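You operate a simulated robot arm through the tools that you are given. There is no shell and no other tool. Be economical: measure what you need, move in short steps, check, and stop when the job is done.

You run a simulated robot arm. Do the job below in one go: nothing can be reset, and whatever is moved stays where it is left.

TASK
Emboss 5 on the blue holder's tag and 2 on the yellow holder's tag.
Fine: one stroke each, fingers out from under the die; both go back where they lay.

It is judged by the outcome, as a careful person would: the job done as asked, and still so three seconds after it is handed in. It fails if anything else is knocked over, pushed out of place, dropped, spilled or broken.

THE ROBOT
A 7-joint arm with a two-finger parallel gripper, fixed in place. Base frame: the origin is at the foot of the arm, x ahead of it, y to its left, z up; the work surface is at about z = 0.86. Units: m, degrees, N and s.
With the tool pointing down near the work surface it reaches from about 0.3 to 0.7 m from the base axis. Its first joint turns from -66.0 to 66.0 degrees. Payload 1.57 kg.
The TCP is the grasp point between the finger pads, 0.03 m short of the fingertips. In the tool frame z runs along the fingers and y along their closing line. Largest opening 0.11 m; finger width 0.024, thickness 0.012; the body of the gripper, 0.048 by 0.112 m, starts 0.078 m behind the TCP.
Orientation is that of the tool frame in the base frame, as a unit quaternion [x, y, z, w]. With the fingers straight down and closing along the base's y, the tool's x points along the base's -x, its y along +y and its z along -z.

THE INTERFACE
- The arm moves only by the tool nudge_tool. Its argument "rows" is a list of rows, each a list of 7 numbers: the gripper command, from -1 (fully open) to 1 (shut), values between in proportion, then the shift along the tool's x, y, z in m, then the turn, a rotation vector about the tool's x, y, z in degrees. In form: [[fingers, dx, dy, dz, wx, wy, wz], ...]. A call has 1 to 8 rows; each row shifts and turns the commanded pose from where the row before left it, along the tool's axes as they then stand. Each row takes 0.2 s and may step no farther than 0.05 m and 8.6 degrees from the row before; otherwise, or with a gripper value out of range, the whole call is refused. Where a pose cannot be reached the arm comes as near as it can. A force on the tool above 90 N (or 10 N above the force at the start of the call, whichever is more), or a blocked arm, ends the call early, and 0.2 s more pass. Each finger travels about 0.108 m/s and halts on what it meets, pressing with about 43 N; the grip force reading is that of the motor and also rises with nothing between the fingers. The clock runs only during rows and for 0.2 s after the last one: add rows that do not move to give the fingers time. It gives the time, the measured TCP pose, the force on the tool (base axes), the opening and the grip force at its end, in the units of the frame above (readings bear some noise).
- Cameras (640 x 400 px; columns grow to the right, rows downward): "scene" is fixed at [0.1723, -0.3838, 1.4139]; the picture's right is [0.81, -0.59, 0.00], its down [-0.34, -0.46, -0.82] and it looks along [0.49, 0.66, -0.57] (base axes); focal length 284 px, centre (320, 200). "wrist" rides on the gripper at [-0.036, 0, -0.08] in the tool frame; the picture's right is [0.00, -1.00, 0.00], its down [0.97, 0.00, -0.24] and it looks along [0.24, 0.00, 0.97] (tool axes); focal length 218 px, centre (320, 200). There is no depth. A picture from a camera that has moved, and an enlarged one, comes with that camera's place and axes in the base frame and with its lens. The place of the scene camera against the robot may be out by one fixed shift of up to 0.018 m in any direction.
- capture(camera): a new picture of that camera. No time passes.
- inspect(camera, box): a new picture of the part [left, top, right, bottom] of that camera's present view, enlarged. No time passes.
- job_done(): hands the job in; it is judged then, once.

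Work in short steps. Places have to be worked out from the pictures, the camera data and where the tool is seen: move nearer, look again, correct. Check each grasp and each placing, and mend what went wrong. You have 120 turns and 76 pictures in all, those below and enlarged ones among them. Open the gripper and draw the arm clear of the work before you hand the job in, unless the task says otherwise; then end with one line.

The tools are called after "Call:" by a JSON object that holds its "op" and its "data". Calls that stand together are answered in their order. nudge_tool: Moves the arm, as the interface text tells. Its arguments: {"type":"object","properties":{"rows":{"type":"array","items":{"type":"array","items":{"type":"number"}}}},"required":["rows"]} The other tools are called the same way: capture (camera) takes a picture; inspect (camera, box) takes an enlarged picture of a part of a camera's view; job_done () hands the job in.

At the start:

```text
clock: 0.0
eef_pos: [0.3408, 0.1043, 1.2316]
ee_rot: [0.0, 1.0, 0.0, 0.0]
contact_force: [0.7, 0.0, -0.1]
width: 0.11
grip_force: 0.0
```

scene: 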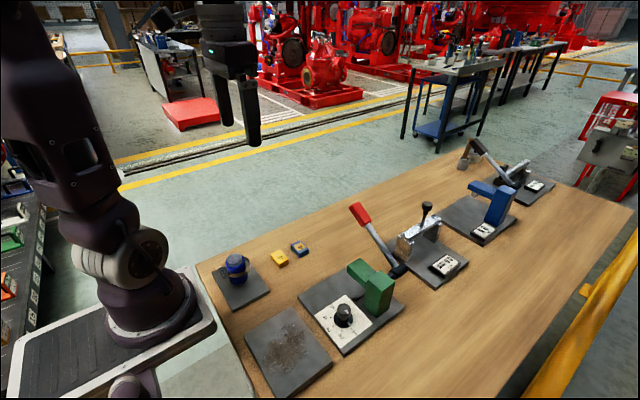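
wrist: 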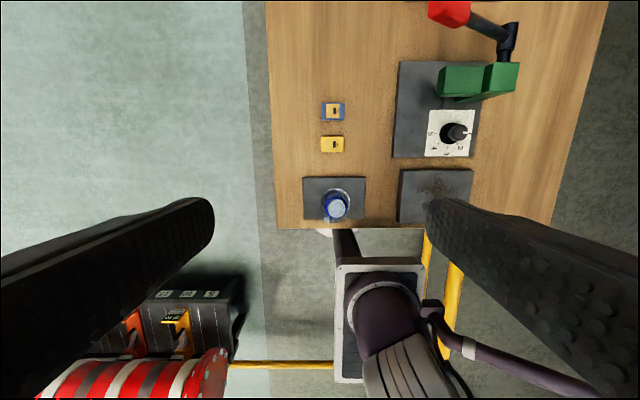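

I'll look closer at the machines and the two tags before I move anything.

Call:
{"op": "inspect", "data": {"camera": "scene", "box": [200, 190, 420, 370]}}

Call:
{"op": "inspect", "data": {"camera": "scene", "box": [380, 120, 580, 290]}}

Call:
{"op": "inspect", "data": {"camera": "wrist", "box": [270, 0, 570, 230]}}

```text
2.22 times, centred on (310, 280) of scene
camera zoom: at [0.1723, -0.3838, 1.4139], right [0.81, -0.59, 0.0], down [-0.34, -0.46, -0.82], along [0.49, 0.66, -0.57], focal length 632 px, centre (342, 22)
```

zoom: 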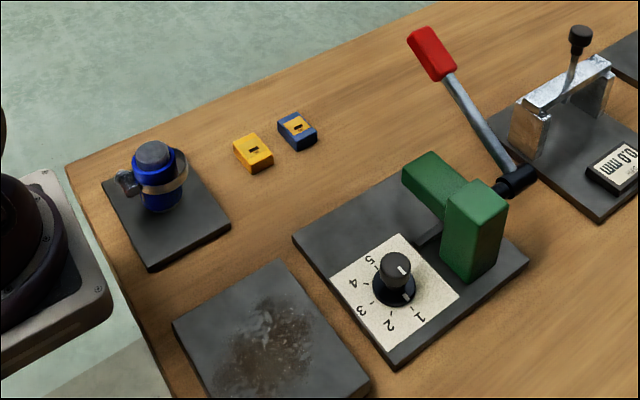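

```text
2.35 times, centred on (480, 205) of scene
camera zoom: at [0.1723, -0.3838, 1.4139], right [0.81, -0.59, 0.0], down [-0.34, -0.46, -0.82], along [0.49, 0.66, -0.57], focal length 669 px, centre (-56, 188)
```

zoom: 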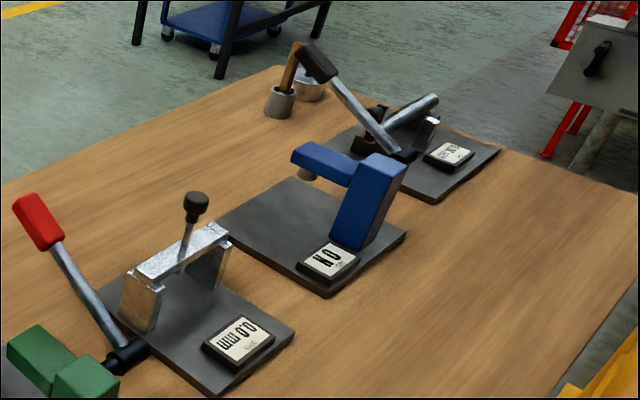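

```text
1.74 times, centred on (420, 115) of wrist
camera zoom: at [0.3771, 0.1025, 1.3099], right [0.0, -1.0, 0.0], down [-0.97, 0.0, 0.24], along [-0.24, 0.0, -0.97], focal length 380 px, centre (146, 348)
```

zoom: 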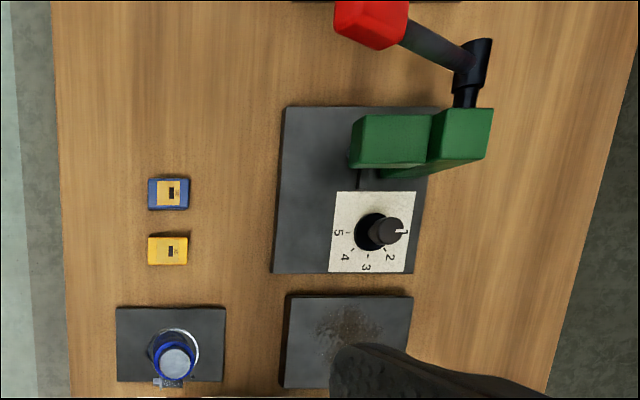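

The green press has a 1–5 dial, with the pointer apparently at 1, and a red-handled lever. The holders lie near (0.44, 0.08) for blue and (0.38, 0.08) for yellow. I'll move over the press for a closer look.

Call:
{"op": "nudge_tool", "data": {"rows": [[-1, -0.03, -0.045, 0, 0, 0, 0], [-1, -0.03, -0.045, 0, 0, 0, 0], [-1, -0.03, -0.04, 0.03, 0, 0, 0], [-1, -0.02, -0.03, 0.03, 0, 0, 0], [-1, 0, 0, 0.03, 0, 0, 0], [-1, 0, 0, 0, 0, 0, 0]]}}

Call:
{"op": "capture", "data": {"camera": "wrist"}}

Call:
{"op": "capture", "data": {"camera": "scene"}}

```text
refused: row 1 steps farther than a row can; nothing moved
```

```text
70 pictures are left
camera wrist: at [0.3771, 0.1025, 1.3099], right [0.0, -1.0, 0.0], down [-0.97, 0.0, 0.24], along [-0.24, 0.0, -0.97], focal length 218 px, centre (320, 200)
```

wrist: 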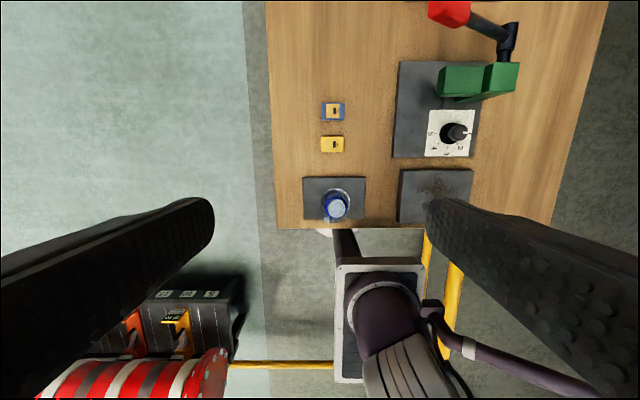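

```text
69 pictures are left
```

scene: 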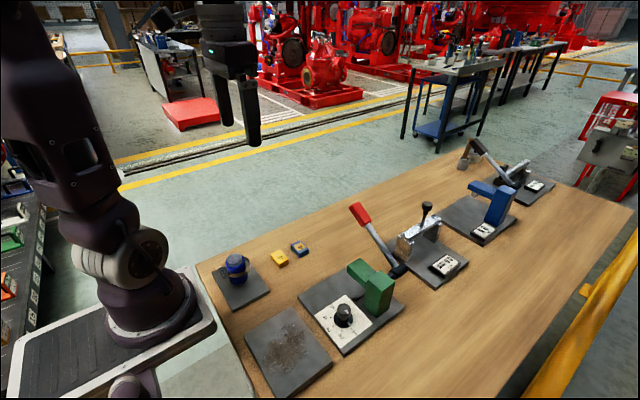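

The call was refused because the first step was too long (0.054 m). I'll make the same move in shorter steps.

Call:
{"op": "nudge_tool", "data": {"rows": [[-1, -0.025, -0.04, 0, 0, 0, 0], [-1, -0.025, -0.04, 0, 0, 0, 0], [-1, -0.02, -0.035, 0.025, 0, 0, 0], [-1, -0.02, -0.025, 0.03, 0, 0, 0], [-1, -0.02, 0, 0.03, 0, 0, 0], [-1, 0, 0, 0, 0, 0, 0]]}}

Call:
{"op": "capture", "data": {"camera": "wrist"}}

```text
clock: 1.4
eef_pos: [0.4526, -0.0334, 1.147]
ee_rot: [0.0, 1.0, 0.0, 0.0]
contact_force: [-0.1, 0.7, 0.5]
width: 0.1102
grip_force: 0.1
```

```text
68 pictures are left
camera wrist: at [0.4871, -0.0349, 1.2273], right [0.0, -1.0, 0.0], down [-0.97, 0.0, 0.24], along [-0.24, 0.0, -0.97], focal length 218 px, centre (320, 200)
```

wrist: 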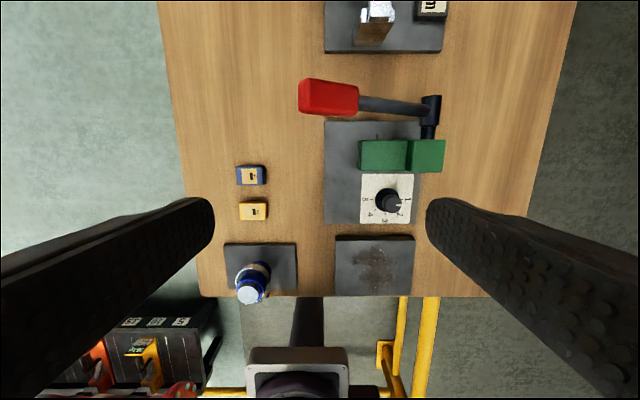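

The lever lies along y at x≈0.535. Its pivot is near y −0.16, z 0.95 and its red knob near y −0.04, z 1.03. I'll zoom in on the press from this view to see the dial and die.

Call:
{"op": "inspect", "data": {"camera": "wrist", "box": [290, 70, 450, 230]}}

Call:
{"op": "inspect", "data": {"camera": "scene", "box": [310, 250, 410, 350]}}

Call:
{"op": "inspect", "data": {"camera": "wrist", "box": [220, 150, 290, 230]}}

```text
2.50 times, centred on (370, 150) of wrist
camera zoom: at [0.4871, -0.0349, 1.2273], right [0.0, -1.0, 0.0], down [-0.97, 0.0, 0.24], along [-0.24, 0.0, -0.97], focal length 546 px, centre (195, 325)
```

zoom: 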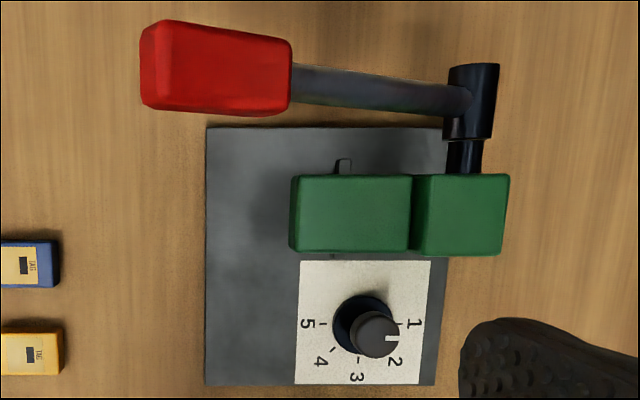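

```text
4.00 times, centred on (360, 300) of scene
camera zoom: at [0.1723, -0.3839, 1.4139], right [0.81, -0.59, 0.0], down [-0.34, -0.46, -0.82], along [0.49, 0.66, -0.57], focal length 1138 px, centre (160, -200)
```

zoom: 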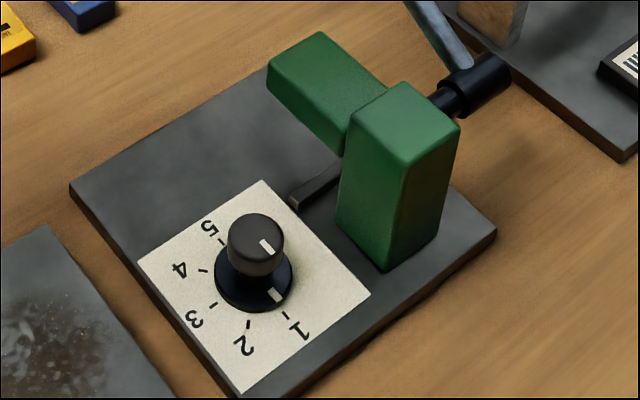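

```text
5.00 times, centred on (255, 190) of wrist
camera zoom: at [0.4871, -0.0349, 1.2273], right [0.0, -1.0, 0.0], down [-0.97, 0.0, 0.24], along [-0.24, 0.0, -0.97], focal length 1091 px, centre (645, 250)
```

zoom: 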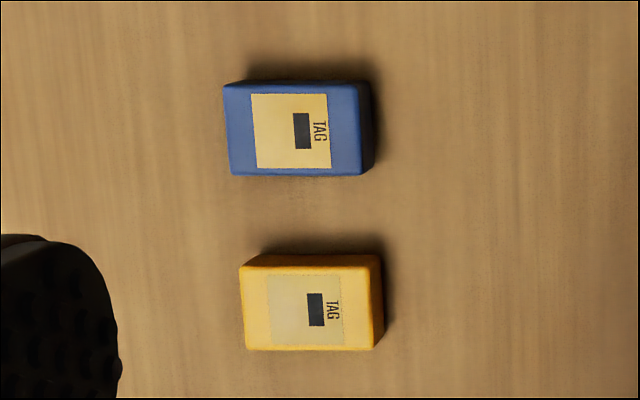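

The dial has a white index that now points to 1. The tags lie flat with "TAG" printed along x. There's a small fence bar under the head, so I'll tilt the camera from the +y side to see the die and nest.

Call:
{"op": "nudge_tool", "data": {"rows": [[-1, 0, 0.045, 0.02, 0, 0, 0], [-1, 0, 0.045, 0.02, 0, 0, 0], [-1, 0, 0.045, 0.02, 8.5, 0, 0], [-1, 0, 0, 0, 8.5, 0, 0], [-1, 0, 0, 0, 8.5, 0, 0], [-1, 0, 0, 0, 8.5, 0, 0], [-1, 0, 0, 0, 8.5, 0, 0], [-1, 0, 0, 0, 8.5, 0, 0]]}}

Call:
{"op": "capture", "data": {"camera": "wrist"}}

```text
clock: 3.2
eef_pos: [0.4502, 0.0992, 1.085]
ee_rot: [0.001, 0.902, -0.432, 0.002]
contact_force: [0.6, 1.5, 1.1]
width: 0.1099
grip_force: 0.0
```

```text
64 pictures are left
camera wrist: at [0.4873, 0.16, 1.1357], right [0.0, -0.63, 0.78], down [-0.97, 0.19, 0.15], along [-0.24, -0.76, -0.61], focal length 218 px, centre (320, 200)
```

wrist: 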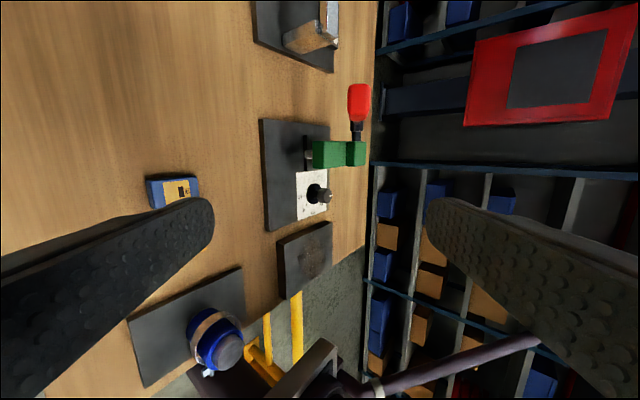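

Call:
{"op": "inspect", "data": {"camera": "wrist", "box": [250, 70, 390, 240]}}

```text
2.35 times, centred on (320, 155) of wrist
camera zoom: at [0.4873, 0.16, 1.1357], right [0.0, -0.63, 0.78], down [-0.97, 0.19, 0.15], along [-0.24, -0.76, -0.61], focal length 514 px, centre (320, 306)
```

zoom: 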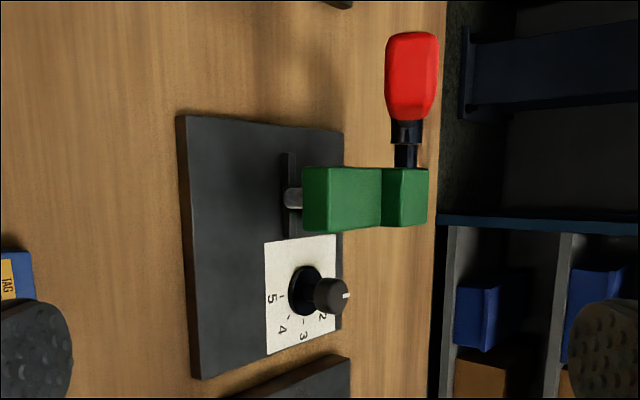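

The die is a small grey cylinder under the head's +y end, with the fence bar behind it on the plate. I'll go lower and tilt further to see the gap.

Call:
{"op": "nudge_tool", "data": {"rows": [[-1, 0, 0.035, 0.028, 0, 0, 0], [-1, 0, 0.035, 0.028, 0, 0, 0], [-1, 0, 0, 0, 8.5, 0, 0], [-1, 0, 0, 0, 8.5, 0, 0], [-1, 0, 0, 0, 5, 0, 0], [-1, 0, 0, 0, 0, 0, 0]]}}

Call:
{"op": "inspect", "data": {"camera": "wrist", "box": [240, 70, 400, 240]}}

```text
clock: 4.6
eef_pos: [0.4518, 0.0999, 0.9976]
ee_rot: [0.0, 0.803, -0.595, 0.001]
contact_force: [0.1, -0.1, 0.5]
width: 0.1103
grip_force: 0.1
```

```text
2.35 times, centred on (320, 155) of wrist
camera zoom: at [0.4871, 0.1749, 1.0195], right [0.0, -0.29, 0.96], down [-0.97, 0.23, 0.07], along [-0.24, -0.93, -0.28], focal length 514 px, centre (320, 306)
```

zoom: 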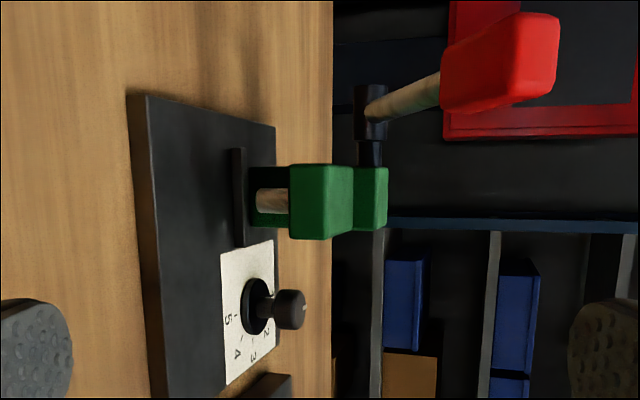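

The readings work out as follows:
- **Plate and die:** plate top z≈0.877, die bottom z≈0.90, die centre about (0.476, −0.098).
- **Fence:** its face is at y≈−0.119, so a 42 mm holder pushed against it sits under the die.
- **Knob:** about (0.403, −0.1425), top z≈0.915, diameter about 26 mm.

I'll untilt first, then set the dial.

Call:
{"op": "nudge_tool", "data": {"rows": [[-1, 0, 0, -0.03, -8.5, 0, 0], [-1, 0, 0, -0.03, -8.5, 0, 0], [-1, 0, 0, -0.03, -8.5, 0, 0], [-1, 0, 0, -0.02, -8.5, 0, 0], [-1, 0, 0, 0, -8.5, 0, 0], [-1, 0, 0, 0, -8.5, 0, 0], [-1, 0, 0, 0, -8.5, 0, 0], [-1, 0, 0, 0, -8.5, 0, 0]]}}

```text
clock: 6.4
eef_pos: [0.452, 0.1939, 1.0466]
ee_rot: [0.0, 0.999, -0.043, 0.0]
contact_force: [-0.9, -0.3, -0.1]
width: 0.11
grip_force: 0.1
```

It's nearly upright again. Next I go over the knob at (0.403, −0.1425), closing the opening to about 50 mm on the way.

Call:
{"op": "nudge_tool", "data": {"rows": [[-0.5, 0, -0.045, 0, -4.93, 0, 0], [0.0, 0.02, -0.045, 0, 0, 0, 0], [0.09, 0.02, -0.045, 0, 0, 0, 0], [0.09, 0.009, -0.045, 0, 0, 0, 0], [0.09, 0, -0.045, 0, 0, 0, 0], [0.09, 0, -0.045, 0, 0, 0, 0], [0.09, 0, -0.045, 0, 0, 0, 0], [0.09, 0, -0.021, 0, 0, 0, 0]]}}

Call:
{"op": "capture", "data": {"camera": "wrist"}}

```text
clock: 8.2
eef_pos: [0.4028, -0.1398, 1.0532]
ee_rot: [0.001, 1.0, 0.0, 0.0]
contact_force: [0.4, 0.2, 0.2]
width: 0.0499
grip_force: 0.1
```

```text
61 pictures are left
camera wrist: at [0.439, -0.1416, 1.132], right [0.0, -1.0, 0.0], down [-0.97, 0.0, 0.24], along [-0.24, 0.0, -0.97], focal length 218 px, centre (320, 200)
```

wrist: 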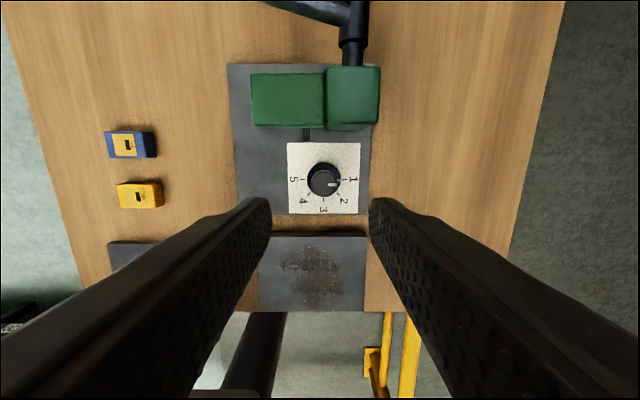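

Call:
{"op": "inspect", "data": {"camera": "wrist", "box": [270, 130, 370, 230]}}

```text
4.00 times, centred on (320, 180) of wrist
camera zoom: at [0.439, -0.1416, 1.132], right [0.0, -1.0, 0.0], down [-0.97, 0.0, 0.24], along [-0.24, 0.0, -0.97], focal length 873 px, centre (320, 280)
```

zoom: 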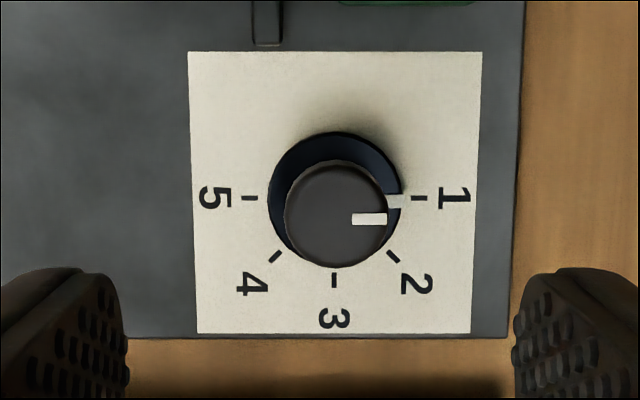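

The pointer is at 1 and the knob centre is (0.402, −0.1455), about 4 mm to −y of the finger midline. I'll correct that, descend and grip it.

Call:
{"op": "nudge_tool", "data": {"rows": [[0.09, 0.001, -0.004, 0.04, 0, 0, 0], [0.09, 0, 0, 0.04, 0, 0, 0], [0.09, 0, 0, 0.03, 0, 0, 0], [0.09, 0, 0, 0.018, 0, 0, 0], [0.09, 0, 0, 0, 0, 0, 0], [1, 0, 0, 0, 0, 0, 0], [1, 0, 0, 0, 0, 0, 0]]}}

Call:
{"op": "capture", "data": {"camera": "wrist"}}

```text
clock: 9.8
eef_pos: [0.4021, -0.1457, 0.9223]
ee_rot: [-0.001, 1.0, 0.0, -0.001]
contact_force: [1.0, 30.1, -5.9]
width: 0.0273
grip_force: 37.7
```

```text
59 pictures are left
camera wrist: at [0.4377, -0.1464, 1.0022], right [0.0, -1.0, 0.0], down [-0.97, 0.0, 0.24], along [-0.24, 0.0, -0.97], focal length 218 px, centre (320, 200)
```

wrist: 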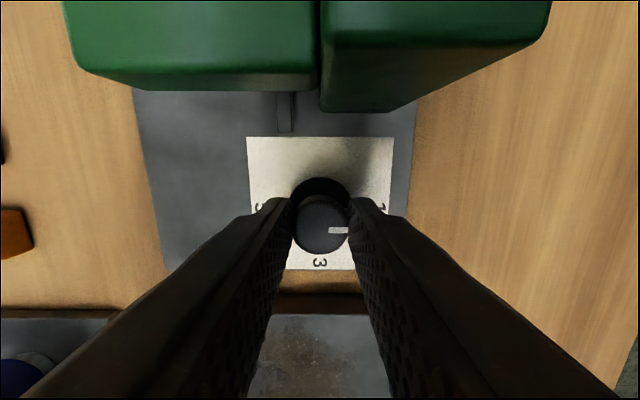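

The knob is gripped at 27 mm, with 30 N of side force towards +y. I'll ease the tool 1 mm towards +y, then turn a first 25°.

Call:
{"op": "nudge_tool", "data": {"rows": [[1, 0, 0.001, 0, 0, 0, 0], [1, 0, 0, 0, 0, 0, 8.5], [1, 0, 0, 0, 0, 0, 8.5], [1, 0, 0, 0, 0, 0, 8]]}}

Call:
{"op": "inspect", "data": {"camera": "wrist", "box": [240, 130, 400, 290]}}

```text
clock: 10.8
eef_pos: [0.4011, -0.1453, 0.923]
ee_rot: [0.217, 0.976, -0.001, -0.001]
contact_force: [6.9, 6.9, -28.3]
width: 0.0274
grip_force: 38.4
```

```text
2.50 times, centred on (320, 210) of wrist
camera zoom: at [0.4339, -0.162, 1.0031], right [-0.43, -0.91, 0.0], down [-0.88, 0.41, 0.24], along [-0.22, 0.1, -0.97], focal length 546 px, centre (320, 175)
```

zoom: 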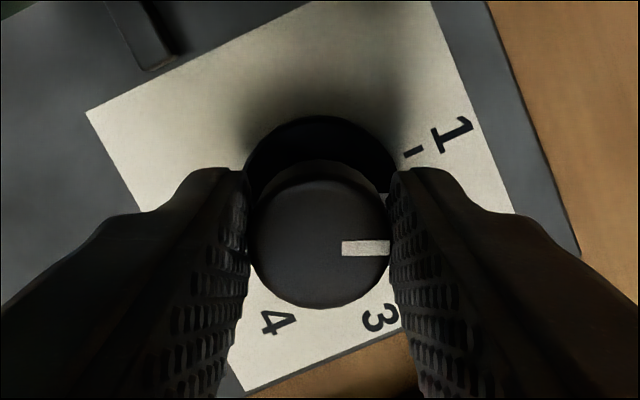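

The knob turns with the fingers, as planned. I'll carry on to 90°, which puts it at mark 3.

Call:
{"op": "nudge_tool", "data": {"rows": [[1, 0, 0, 0, 0, 0, 8.2], [1, 0, 0, 0, 0, 0, 8.2], [1, 0, 0, 0, 0, 0, 8.2], [1, 0, 0, 0, 0, 0, 8.2], [1, 0, 0, 0, 0, 0, 8.2], [1, 0, 0, 0, 0, 0, 8.0], [1, 0, 0, 0, 0, 0, 8.0], [1, 0, 0, 0, 0, 0, 8.0]]}}

Call:
{"op": "inspect", "data": {"camera": "wrist", "box": [240, 130, 400, 290]}}

```text
clock: 12.6
eef_pos: [0.4008, -0.1459, 0.9248]
ee_rot: [0.708, 0.706, -0.002, 0.001]
contact_force: [-19.9, -24.8, 24.0]
width: 0.0273
grip_force: 37.7
```

```text
2.50 times, centred on (320, 210) of wrist
camera zoom: at [0.3997, -0.1833, 1.004], right [-1.0, 0.0, 0.0], down [0.0, 0.97, 0.24], along [0.0, 0.24, -0.97], focal length 546 px, centre (320, 175)
```

zoom: 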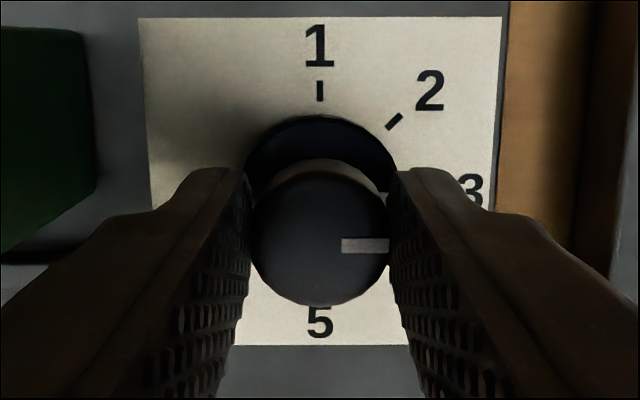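

The dial now reads 3. I'll open to 50 mm, turn back in place in the clear, then regrip for the second 90°.

Call:
{"op": "nudge_tool", "data": {"rows": [[0.09, 0, 0, 0, 0, 0, 0], [0.09, 0, 0, 0, 0, 0, 0], [0.09, 0, 0, 0, 0, 0, -8.5], [0.09, 0, 0, 0, 0, 0, -8.5], [0.09, 0, 0, 0, 0, 0, -8.5], [0.09, 0, 0, 0, 0, 0, -8.5], [0.09, 0, 0, 0, 0, 0, -8.5], [0.09, 0, 0, 0, 0, 0, -8.5]]}}

Call:
{"op": "nudge_tool", "data": {"rows": [[0.09, 0, 0, 0, 0, 0, -8.5], [0.09, 0, 0, 0, 0, 0, -8.5], [0.09, 0, 0, 0, 0, 0, -8.5], [0.09, 0, 0, 0, 0, 0, -8.5], [0.09, 0, 0, 0, 0, 0, -5], [1, 0, 0, 0, 0, 0, 0], [1, 0, 0, 0, 0, 0, 0]]}}

Call:
{"op": "inspect", "data": {"camera": "wrist", "box": [240, 130, 400, 290]}}

```text
clock: 14.4
eef_pos: [0.4012, -0.1449, 0.9226]
ee_rot: [0.333, 0.943, -0.001, 0.0]
contact_force: [0.0, 0.1, -0.4]
width: 0.05
grip_force: 0.0
```

```text
clock: 16.0
eef_pos: [0.4006, -0.1454, 0.9251]
ee_rot: [-0.001, 1.0, -0.001, 0.0]
contact_force: [-1.1, -3.6, -2.3]
width: 0.0276
grip_force: 37.9
```

```text
2.50 times, centred on (320, 210) of wrist
camera zoom: at [0.4375, -0.1462, 1.004], right [0.0, -1.0, 0.0], down [-0.97, 0.0, 0.24], along [-0.24, 0.0, -0.97], focal length 546 px, centre (320, 175)
```

zoom: 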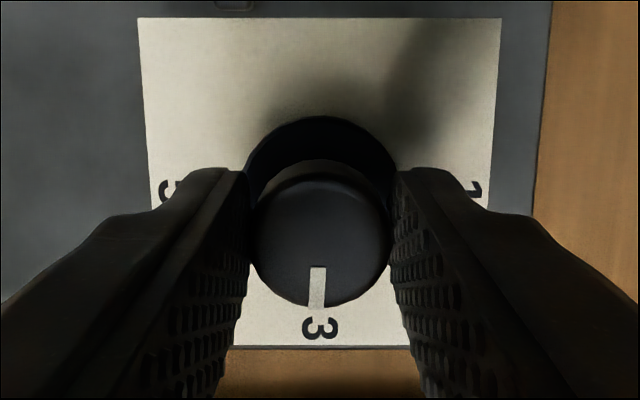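

It's regripped at 3 with almost no side force. I'll turn another 90° to 5, then release.

Call:
{"op": "nudge_tool", "data": {"rows": [[1, 0, 0, 0, 0, 0, 8.5], [1, 0, 0, 0, 0, 0, 8.5], [1, 0, 0, 0, 0, 0, 8.5], [1, 0, 0, 0, 0, 0, 8.5], [1, 0, 0, 0, 0, 0, 8.5], [1, 0, 0, 0, 0, 0, 8.5]]}}

Call:
{"op": "nudge_tool", "data": {"rows": [[1, 0, 0, 0, 0, 0, 8.5], [1, 0, 0, 0, 0, 0, 8.5], [1, 0, 0, 0, 0, 0, 8.5], [1, 0, 0, 0, 0, 0, 8.5], [1, 0, 0, 0, 0, 0, 5], [1, 0, 0, 0, 0, 0, 0], [0.09, 0, 0, 0, 0, 0, 0], [0.09, 0, 0, -0.04, 0, 0, 0]]}}

Call:
{"op": "inspect", "data": {"camera": "wrist", "box": [240, 130, 400, 290]}}

```text
clock: 17.4
eef_pos: [0.4011, -0.146, 0.9244]
ee_rot: [0.432, 0.902, -0.001, 0.002]
contact_force: [-2.8, -20.9, -3.9]
width: 0.0274
grip_force: 38.0
```

```text
clock: 19.2
eef_pos: [0.4034, -0.1434, 0.9642]
ee_rot: [0.707, 0.707, 0.001, 0.001]
contact_force: [0.1, -0.2, -0.1]
width: 0.0499
grip_force: 0.1
```

```text
2.50 times, centred on (320, 210) of wrist
camera zoom: at [0.4032, -0.1811, 1.0433], right [-1.0, 0.0, 0.0], down [0.0, 0.97, 0.24], along [0.0, 0.24, -0.97], focal length 546 px, centre (320, 175)
```

zoom: 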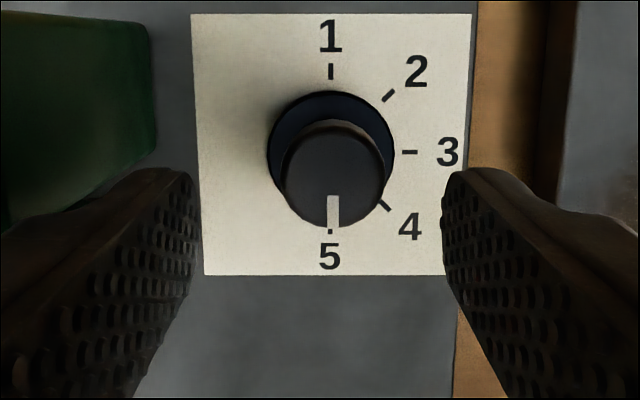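

The dial is on 5. Now I rise and move over the holders to measure the blue one.

Call:
{"op": "nudge_tool", "data": {"rows": [[0.09, 0, 0, -0.045, 0, 0, 0], [0.09, 0, 0, -0.045, 0, 0, 0], [0.09, 0.045, 0.01, 0, 0, 0, 0], [0.09, 0.045, 0.01, 0, 0, 0, 0], [0.09, 0.045, 0.01, 0, 0, 0, 0], [0.09, 0.045, 0.007, 0, 0, 0, 0], [0.09, 0.04, 0, 0, 0, 0, 0], [0.09, 0, 0, 0, 0, 0, 0]]}}

Call:
{"op": "capture", "data": {"camera": "wrist"}}

Call:
{"op": "inspect", "data": {"camera": "wrist", "box": [270, 130, 390, 230]}}

```text
clock: 21.0
eef_pos: [0.4362, 0.0765, 1.0537]
ee_rot: [0.707, 0.707, -0.001, 0.0]
contact_force: [-0.1, -0.5, -0.5]
width: 0.0502
grip_force: 0.1
```

```text
54 pictures are left
camera wrist: at [0.4376, 0.0392, 1.1327], right [-1.0, 0.0, 0.0], down [0.0, 0.97, 0.24], along [0.0, 0.24, -0.97], focal length 218 px, centre (320, 200)
```

wrist: 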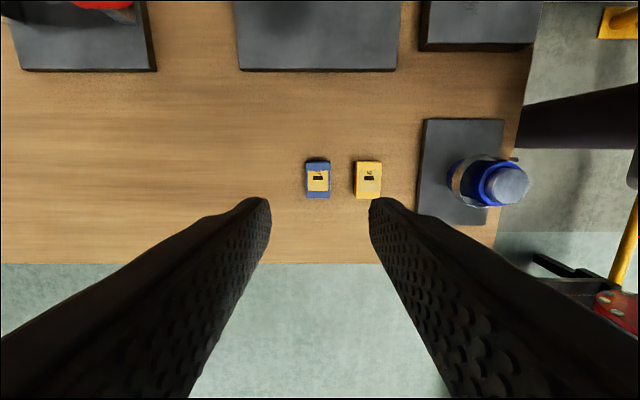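

```text
4.00 times, centred on (330, 180) of wrist
camera zoom: at [0.4376, 0.0392, 1.1327], right [-1.0, 0.0, 0.0], down [0.0, 0.97, 0.24], along [0.0, 0.24, -0.97], focal length 873 px, centre (280, 280)
```

zoom: 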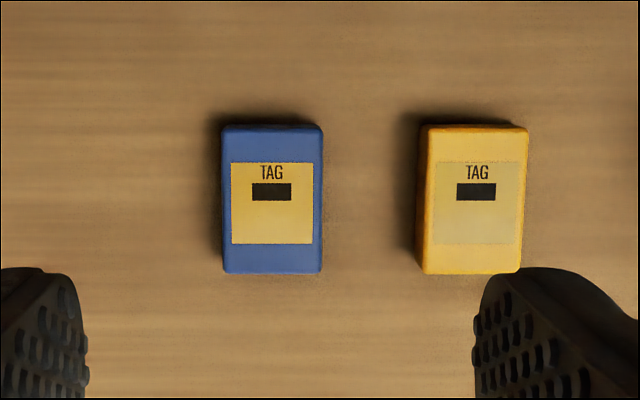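

The blue holder centre is (0.440, 0.0784), size about 29 × 42 mm. I'll take it tilted 55°, closing along x, so the fingertips can slide it in under the head and out again. I tilt about the TCP first and check the view.

Call:
{"op": "nudge_tool", "data": {"rows": [[0.09, 0.027, 0.0025, 0, 0, -7, 0], [0.09, 0, 0, 0, 0, -8, 0], [0.09, 0, 0, 0, 0, -8, 0], [0.09, 0, 0, 0, 0, -8, 0], [0.09, 0, 0, 0, 0, -8, 0], [0.09, 0, 0, 0, 0, -8, 0], [0.09, 0, 0, 0, 0, -8, 0], [0.09, 0, 0, 0, 0, 0, 0]]}}

Call:
{"op": "capture", "data": {"camera": "wrist"}}

```text
clock: 22.8
eef_pos: [0.4405, 0.102, 1.0543]
ee_rot: [0.627, 0.627, -0.327, 0.328]
contact_force: [-0.3, 0.0, 0.5]
width: 0.0502
grip_force: 0.1
```

```text
52 pictures are left
camera wrist: at [0.4408, 0.1462, 1.1282], right [-1.0, 0.0, 0.0], down [0.0, 0.75, -0.66], along [0.0, -0.66, -0.75], focal length 218 px, centre (320, 200)
```

wrist: 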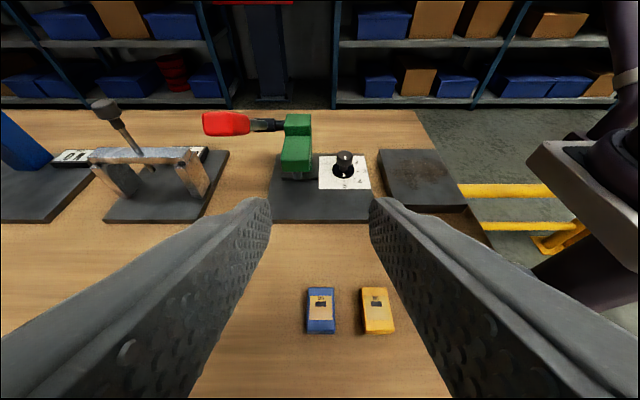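

The view is good and the fingers straddle the blue holder's x. I'll descend vertically with the opening at 44 mm, stop at about z 0.915 and check.

Call:
{"op": "nudge_tool", "data": {"rows": [[0.2, 0.0328, 0, 0.023, 0, 0, 0], [0.2, 0.0328, 0, 0.023, 0, 0, 0], [0.2, 0.0328, 0, 0.023, 0, 0, 0], [0.2, 0.0148, 0, 0.0103, 0, 0, 0], [0.2, 0, 0, 0, 0, 0, 0]]}}

Call:
{"op": "capture", "data": {"camera": "wrist"}}

Call:
{"op": "inspect", "data": {"camera": "scene", "box": [220, 180, 380, 300]}}

```text
clock: 24.0
eef_pos: [0.4399, 0.1007, 0.9152]
ee_rot: [0.627, 0.627, -0.327, 0.327]
contact_force: [-0.3, 0.1, 1.5]
width: 0.044
grip_force: 0.1
```

```text
51 pictures are left
camera wrist: at [0.4404, 0.145, 0.989], right [-1.0, 0.0, 0.0], down [0.0, 0.75, -0.66], along [0.0, -0.66, -0.75], focal length 218 px, centre (320, 200)
```

wrist: 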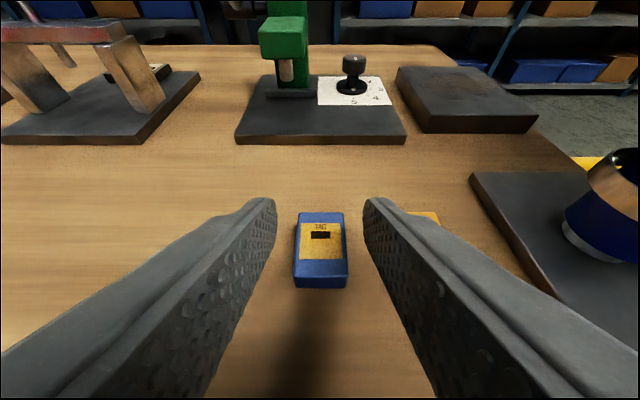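

```text
3.33 times, centred on (300, 240) of scene
camera zoom: at [0.1723, -0.3838, 1.4139], right [0.81, -0.59, 0.0], down [-0.34, -0.46, -0.82], along [0.49, 0.66, -0.57], focal length 948 px, centre (387, 67)
```

zoom: 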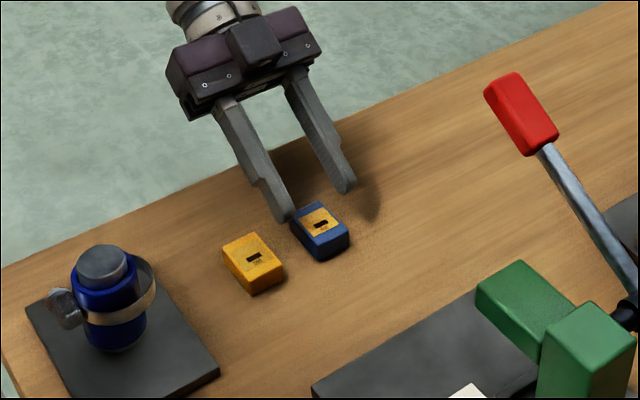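

The holder is centred between the fingers: height about 18 mm, and the plate top looks to be about 0.870. I'll descend the last 26 mm and close.

Call:
{"op": "nudge_tool", "data": {"rows": [[0.2, 0.01065, 0, 0.00746, 0, 0, 0], [0.2, 0.01065, 0, 0.00746, 0, 0, 0], [0.2, 0, 0, 0, 0, 0, 0], [1, 0, 0, 0, 0, 0, 0], [1, 0, 0, 0, 0, 0, 0]]}}

Call:
{"op": "capture", "data": {"camera": "wrist"}}

```text
clock: 25.2
eef_pos: [0.4408, 0.1016, 0.8867]
ee_rot: [0.627, 0.628, -0.326, 0.327]
contact_force: [-1.1, 0.6, 0.0]
width: 0.0287
grip_force: 38.9
```

```text
49 pictures are left
camera wrist: at [0.4409, 0.1459, 0.9628], right [-1.0, 0.0, 0.0], down [0.0, 0.75, -0.66], along [0.0, -0.66, -0.75], focal length 218 px, centre (320, 200)
```

wrist: 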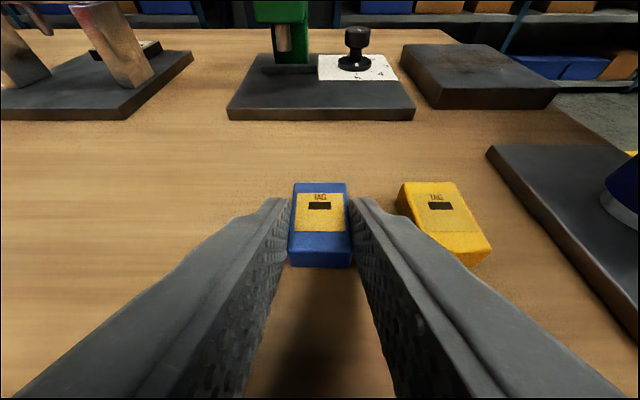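

The blue holder is held at 28.7 mm, its own width. I'll lift it 35 mm, shift to x 0.476 and move it to y≈−0.04 in front of the die.

Call:
{"op": "nudge_tool", "data": {"rows": [[1, -0.0287, 0, -0.0201, 0, 0, 0], [1, 0, 0.035, 0, 0, 0, 0], [1, -0.023, 0, 0.0328, 0, 0, 0], [1, -0.023, 0, 0.0328, 0, 0, 0], [1, -0.0207, 0, 0.0295, 0, 0, 0], [1, 0, 0, 0, 0, 0, 0]]}}

Call:
{"op": "capture", "data": {"camera": "wrist"}}

Call:
{"op": "inspect", "data": {"camera": "scene", "box": [300, 200, 440, 320]}}

```text
clock: 26.6
eef_pos: [0.479, -0.0148, 0.9231]
ee_rot: [0.627, 0.627, -0.327, 0.327]
contact_force: [-0.1, 0.5, -0.6]
width: 0.0284
grip_force: 38.6
```

```text
48 pictures are left
camera wrist: at [0.4778, 0.0303, 0.9973], right [-1.0, 0.0, 0.0], down [0.0, 0.75, -0.66], along [0.0, -0.66, -0.75], focal length 218 px, centre (320, 200)
```

wrist: 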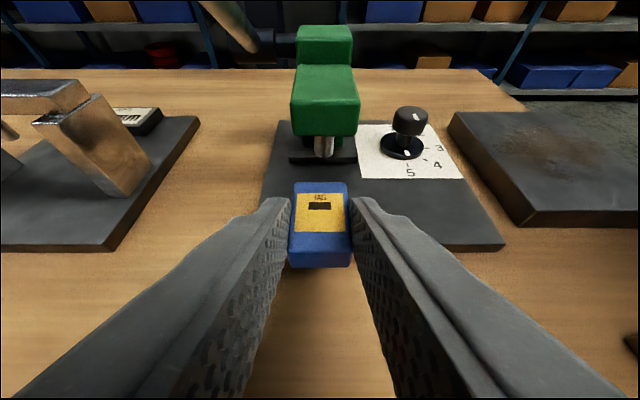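

```text
3.33 times, centred on (370, 260) of scene
camera zoom: at [0.1723, -0.3839, 1.4139], right [0.81, -0.59, 0.0], down [-0.34, -0.46, -0.82], along [0.49, 0.66, -0.57], focal length 948 px, centre (153, 0)
```

zoom: 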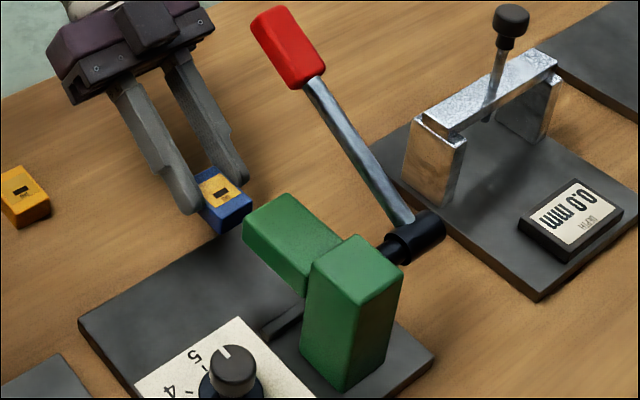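

The die and fence centre is x≈0.475 and the fence face y≈−0.12, so I need a shift of about −2.5 mm in x. I'll move forward 23 mm and lower close to the plate.

Call:
{"op": "nudge_tool", "data": {"rows": [[1, -0.0132, -0.0025, 0.0188, 0, 0, 0], [1, 0.01474, 0, 0.0103, 0, 0, 0], [1, 0.0016, 0, 0.0011, 0, 0, 0], [1, 0.0016, 0, 0.0011, 0, 0, 0]]}}

Call:
{"op": "inspect", "data": {"camera": "wrist", "box": [240, 90, 400, 290]}}

```text
clock: 27.6
eef_pos: [0.474, -0.0357, 0.9026]
ee_rot: [0.628, 0.626, -0.327, 0.327]
contact_force: [0.2, -0.5, -1.5]
width: 0.0288
grip_force: 39.0
```

```text
2.00 times, centred on (320, 190) of wrist
camera zoom: at [0.4733, 0.0072, 0.9765], right [-1.0, 0.0, 0.0], down [0.0, 0.75, -0.66], along [0.0, -0.66, -0.75], focal length 436 px, centre (320, 220)
```

zoom: 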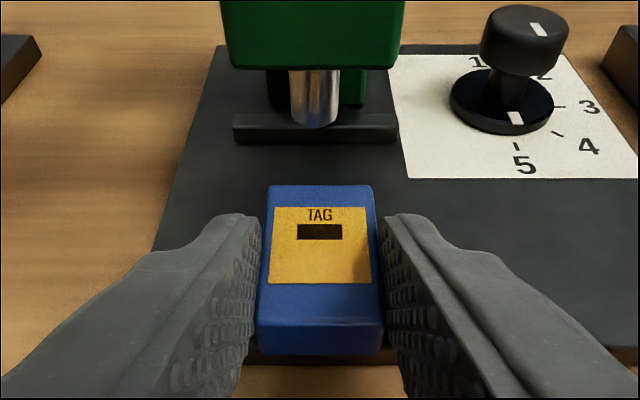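

The holder is about 3 mm above the plate and 1.5 mm off the die in x. I'll correct that and lower in 1 mm steps until it touches.

Call:
{"op": "nudge_tool", "data": {"rows": [[1, 0, 0.0015, 0, 0, 0, 0], [1, 0.00082, 0, 0.00057, 0, 0, 0], [1, 0.00082, 0, 0.00057, 0, 0, 0], [1, 0, 0, 0, 0, 0, 0]]}}

```text
clock: 28.6
eef_pos: [0.4737, -0.0372, 0.9008]
ee_rot: [0.626, 0.627, -0.327, 0.327]
contact_force: [0.3, -0.1, -0.1]
width: 0.0288
grip_force: 39.0
```

Call:
{"op": "nudge_tool", "data": {"rows": [[1, 0.00082, 0, 0.00057, 0, 0, 0], [1, 0.00082, 0, 0.00057, 0, 0, 0], [1, 0, 0, 0, 0, 0, 0]]}}

```text
clock: 29.4
eef_pos: [0.4742, -0.0378, 0.8994]
ee_rot: [0.627, 0.627, -0.327, 0.328]
contact_force: [3.4, -1.1, 22.0]
width: 0.0288
grip_force: 38.9
```

It touched at 22 N. I'll ease up 1 mm and slide it in towards the fence.

Call:
{"op": "nudge_tool", "data": {"rows": [[1, -0.00082, 0, -0.00057, 0, 0, 0], [1, -0.00689, 0, 0.00983, 0, 0, 0], [1, -0.00689, 0, 0.00983, 0, 0, 0], [1, -0.00574, 0, 0.00819, 0, 0, 0], [1, 0, 0, 0, 0, 0, 0]]}}

Call:
{"op": "inspect", "data": {"camera": "wrist", "box": [240, 90, 400, 290]}}

```text
clock: 30.6
eef_pos: [0.4744, -0.0711, 0.9]
ee_rot: [0.628, 0.626, -0.327, 0.326]
contact_force: [0.1, 10.6, 35.8]
width: 0.0289
grip_force: 38.6
```

```text
2.00 times, centred on (320, 190) of wrist
camera zoom: at [0.4746, -0.0276, 0.9739], right [-1.0, 0.0, 0.0], down [0.0, 0.75, -0.66], along [0.0, -0.66, -0.75], focal length 436 px, centre (320, 220)
```

zoom: 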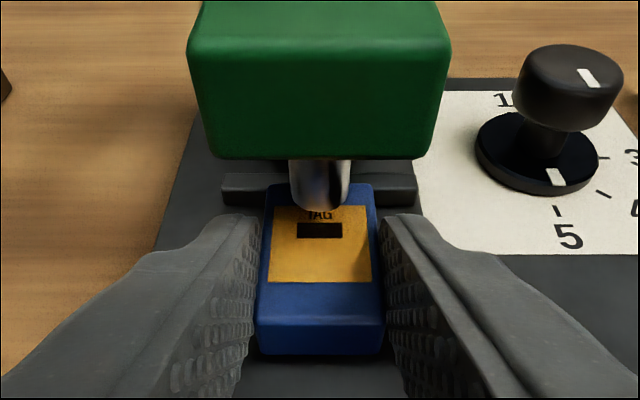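

It's nearly at the fence and pressing on the plate (36 N). I'll ease up slightly and push the last millimetres.

Call:
{"op": "nudge_tool", "data": {"rows": [[1, -0.00082, 0, -0.00057, 0, 0, 0], [1, -0.00057, 0, 0.00082, 0, 0, 0], [1, -0.00057, 0, 0.00082, 0, 0, 0], [1, 0, 0, 0, 0, 0, 0]]}}

```text
clock: 31.6
eef_pos: [0.4743, -0.0727, 0.9005]
ee_rot: [0.628, 0.627, -0.326, 0.325]
contact_force: [-0.3, -1.1, 0.1]
width: 0.0286
grip_force: 39.0
```

Call:
{"op": "nudge_tool", "data": {"rows": [[1, -0.00057, 0, 0.00082, 0, 0, 0], [1, -0.00057, 0, 0.00082, 0, 0, 0], [1, 0, 0, 0, 0, 0, 0]]}}

Call:
{"op": "inspect", "data": {"camera": "wrist", "box": [240, 90, 400, 290]}}

```text
clock: 32.4
eef_pos: [0.4738, -0.0744, 0.9005]
ee_rot: [0.627, 0.627, -0.327, 0.327]
contact_force: [-0.8, 0.9, -0.9]
width: 0.0287
grip_force: 38.6
```

```text
2.00 times, centred on (320, 190) of wrist
camera zoom: at [0.474, -0.0307, 0.9756], right [-1.0, 0.0, 0.0], down [0.0, 0.75, -0.66], along [0.0, -0.66, -0.75], focal length 436 px, centre (320, 220)
```

zoom: 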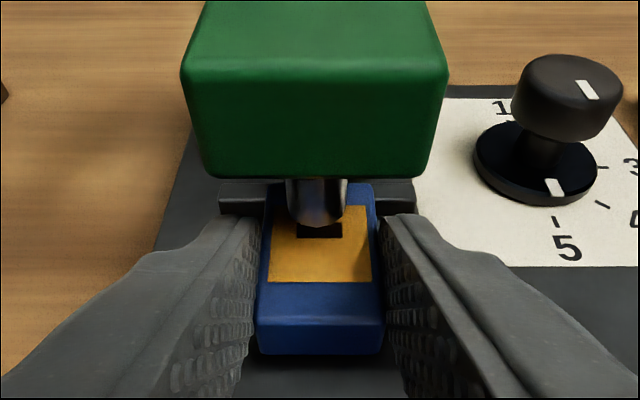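

There's no fence contact yet, so I'll push on in 1 mm steps.

Call:
{"op": "nudge_tool", "data": {"rows": [[1, -0.00057, 0, 0.00082, 0, 0, 0], [1, -0.00057, 0, 0.00082, 0, 0, 0], [1, 0, 0, 0, 0, 0, 0]]}}

```text
clock: 33.2
eef_pos: [0.4741, -0.0758, 0.9016]
ee_rot: [0.627, 0.627, -0.326, 0.327]
contact_force: [-1.1, 0.4, -0.9]
width: 0.0285
grip_force: 39.0
```

Call:
{"op": "nudge_tool", "data": {"rows": [[1, -0.00057, 0, 0.00082, 0, 0, 0], [1, -0.00057, 0, 0.00082, 0, 0, 0], [1, 0, 0, 0, 0, 0, 0]]}}

Call:
{"op": "inspect", "data": {"camera": "wrist", "box": [240, 90, 400, 290]}}

Call:
{"op": "inspect", "data": {"camera": "scene", "box": [320, 230, 420, 330]}}

```text
clock: 34.0
eef_pos: [0.4733, -0.0776, 0.9011]
ee_rot: [0.627, 0.628, -0.326, 0.327]
contact_force: [-1.4, 5.8, 0.4]
width: 0.0289
grip_force: 39.3
```

```text
2.00 times, centred on (320, 190) of wrist
camera zoom: at [0.4746, -0.0339, 0.9756], right [-1.0, 0.0, 0.0], down [0.0, 0.75, -0.66], along [0.0, -0.66, -0.75], focal length 436 px, centre (320, 220)
```

zoom: 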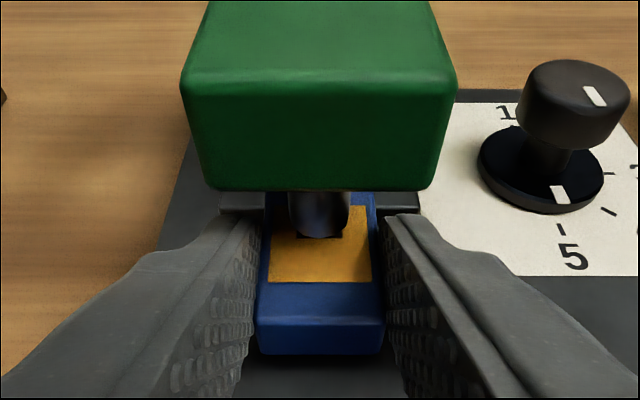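

```text
4.00 times, centred on (370, 280) of scene
camera zoom: at [0.1722, -0.3837, 1.414], right [0.81, -0.59, 0.0], down [-0.34, -0.46, -0.82], along [0.49, 0.66, -0.57], focal length 1138 px, centre (120, -120)
```

zoom: 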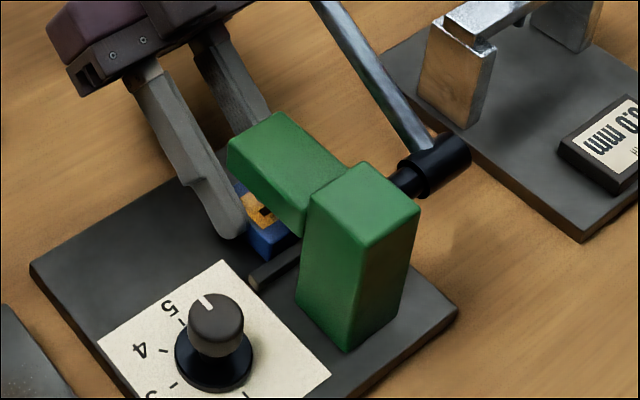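

A 5.8 N push is showing, so this is probably the fence. One more millimetre to confirm it's seated.

Call:
{"op": "nudge_tool", "data": {"rows": [[1, -0.00057, 0, 0.00082, 0, 0, 0], [1, 0, 0, 0, 0, 0, 0]]}}

```text
clock: 34.6
eef_pos: [0.4733, -0.0779, 0.9006]
ee_rot: [0.626, 0.628, -0.326, 0.327]
contact_force: [-2.7, 22.6, 0.0]
width: 0.029
grip_force: 38.7
```

The holder is seated against the fence (22 N). I'll release it, back out along the finger axis, and look.

Call:
{"op": "nudge_tool", "data": {"rows": [[0.2, 0, 0, 0, 0, 0, 0], [0.2, 0, 0, 0, 0, 0, 0], [0.2, 0, 0, -0.03, 0, 0, 0], [0.2, 0, 0, -0.04, 0, 0, 0], [0.2, 0, 0, -0.04, 0, 0, 0], [0.2, 0, 0, 0, 0, 0, 0]]}}

Call:
{"op": "capture", "data": {"camera": "wrist"}}

Call:
{"op": "inspect", "data": {"camera": "wrist", "box": [250, 90, 400, 230]}}

```text
clock: 36.0
eef_pos: [0.4781, 0.0119, 0.9632]
ee_rot: [0.627, 0.627, -0.327, 0.327]
contact_force: [-0.2, -0.1, 0.2]
width: 0.044
grip_force: 0.1
```

```text
41 pictures are left
camera wrist: at [0.4784, 0.054, 1.0375], right [-1.0, 0.0, 0.0], down [0.0, 0.75, -0.66], along [0.0, -0.66, -0.75], focal length 218 px, centre (320, 200)
```

wrist: 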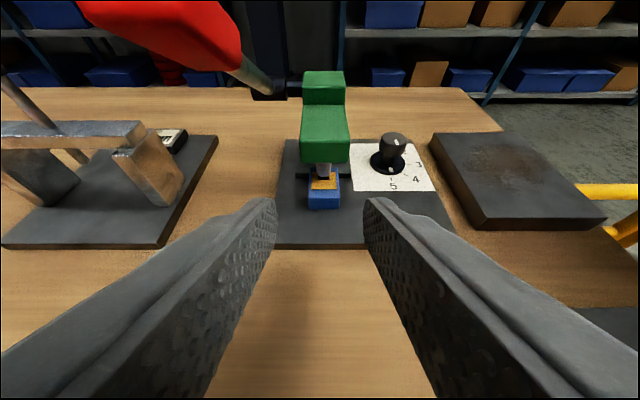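

```text
2.86 times, centred on (325, 160) of wrist
camera zoom: at [0.4784, 0.054, 1.0375], right [-1.0, 0.0, 0.0], down [0.0, 0.75, -0.66], along [0.0, -0.66, -0.75], focal length 624 px, centre (306, 314)
```

zoom: 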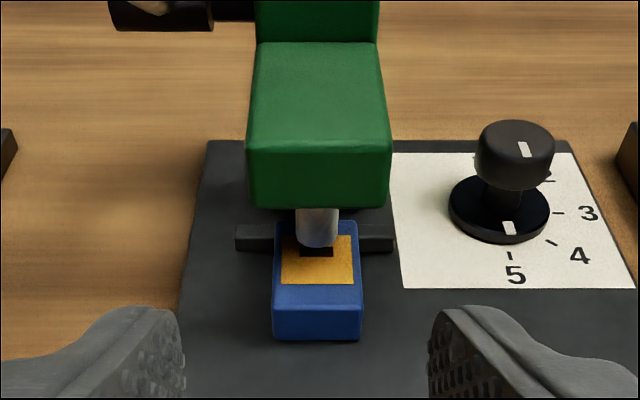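

The blue holder is square under the die, against the fence and clear of the fingers, and the dial is at 5. I'll back away, come upright and look at the lever from above.

Call:
{"op": "nudge_tool", "data": {"rows": [[0.2, 0, 0, -0.045, 0, 0, 0], [0.2, 0, 0, -0.045, 0, 8, 0], [0.5, 0, 0, -0.03, 0, 8, 0], [1, 0, 0, -0.02, 0, 8, 0], [1, 0, 0, -0.02, 0, 8, 0], [1, 0, 0, -0.02, 0, 8, 0], [1, 0, 0, -0.02, 0, 8, 0], [1, 0, 0, -0.02, 0, 7.2, 0]]}}

Call:
{"op": "capture", "data": {"camera": "wrist"}}

```text
clock: 37.8
eef_pos: [0.4756, 0.1433, 1.127]
ee_rot: [0.707, 0.707, 0.001, -0.002]
contact_force: [0.8, -0.8, -0.4]
width: 0.0
grip_force: 21.1
```

```text
39 pictures are left
camera wrist: at [0.476, 0.1051, 1.2065], right [-1.0, 0.0, 0.0], down [0.0, 0.97, 0.24], along [0.0, 0.24, -0.97], focal length 218 px, centre (320, 200)
```

wrist: 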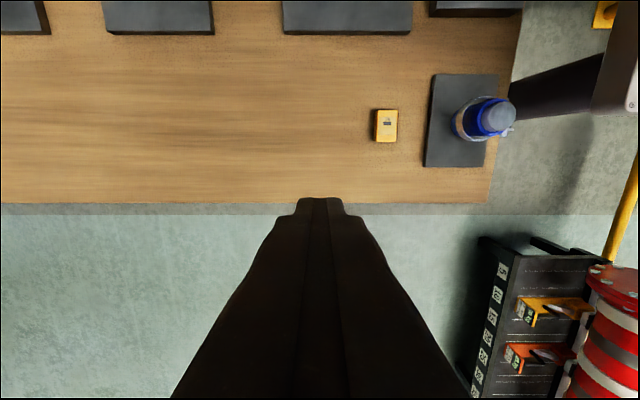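

Now I'll move over the lever knob at about (0.535, −0.03) with the fingers closed, staying above it.

Call:
{"op": "nudge_tool", "data": {"rows": [[1, 0, 0.015, -0.045, 0, 0, 0], [1, -0.04, 0.015, 0, 0, 0, 0], [1, -0.04, 0.015, 0, 0, 0, 0], [1, -0.04, 0.015, 0, 0, 0, 0], [1, -0.04, 0, 0, 0, 0, 0], [1, -0.01, 0, 0, 0, 0, 0], [1, 0, 0, 0, 0, 0, 0]]}}

Call:
{"op": "capture", "data": {"camera": "wrist"}}

Call:
{"op": "inspect", "data": {"camera": "scene", "box": [320, 160, 460, 300]}}

```text
clock: 39.4
eef_pos: [0.5334, -0.0265, 1.1713]
ee_rot: [0.707, 0.707, 0.001, 0.0]
contact_force: [0.9, 0.1, 0.6]
width: 0.0
grip_force: 21.3
```

```text
38 pictures are left
camera wrist: at [0.5335, -0.0632, 1.2504], right [-1.0, 0.0, 0.0], down [0.0, 0.97, 0.24], along [0.0, 0.24, -0.97], focal length 218 px, centre (320, 200)
```

wrist: 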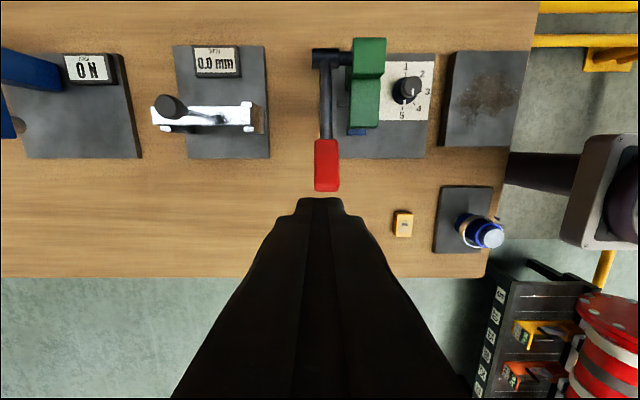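

```text
2.86 times, centred on (390, 230) of scene
camera zoom: at [0.1723, -0.3839, 1.4139], right [0.81, -0.59, 0.0], down [-0.34, -0.46, -0.82], along [0.49, 0.66, -0.57], focal length 813 px, centre (120, 114)
```

zoom: 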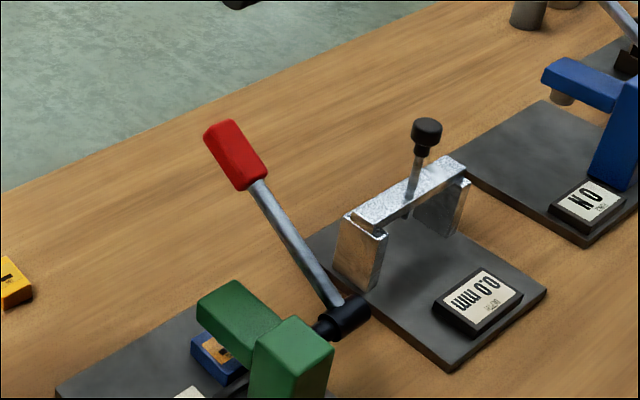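

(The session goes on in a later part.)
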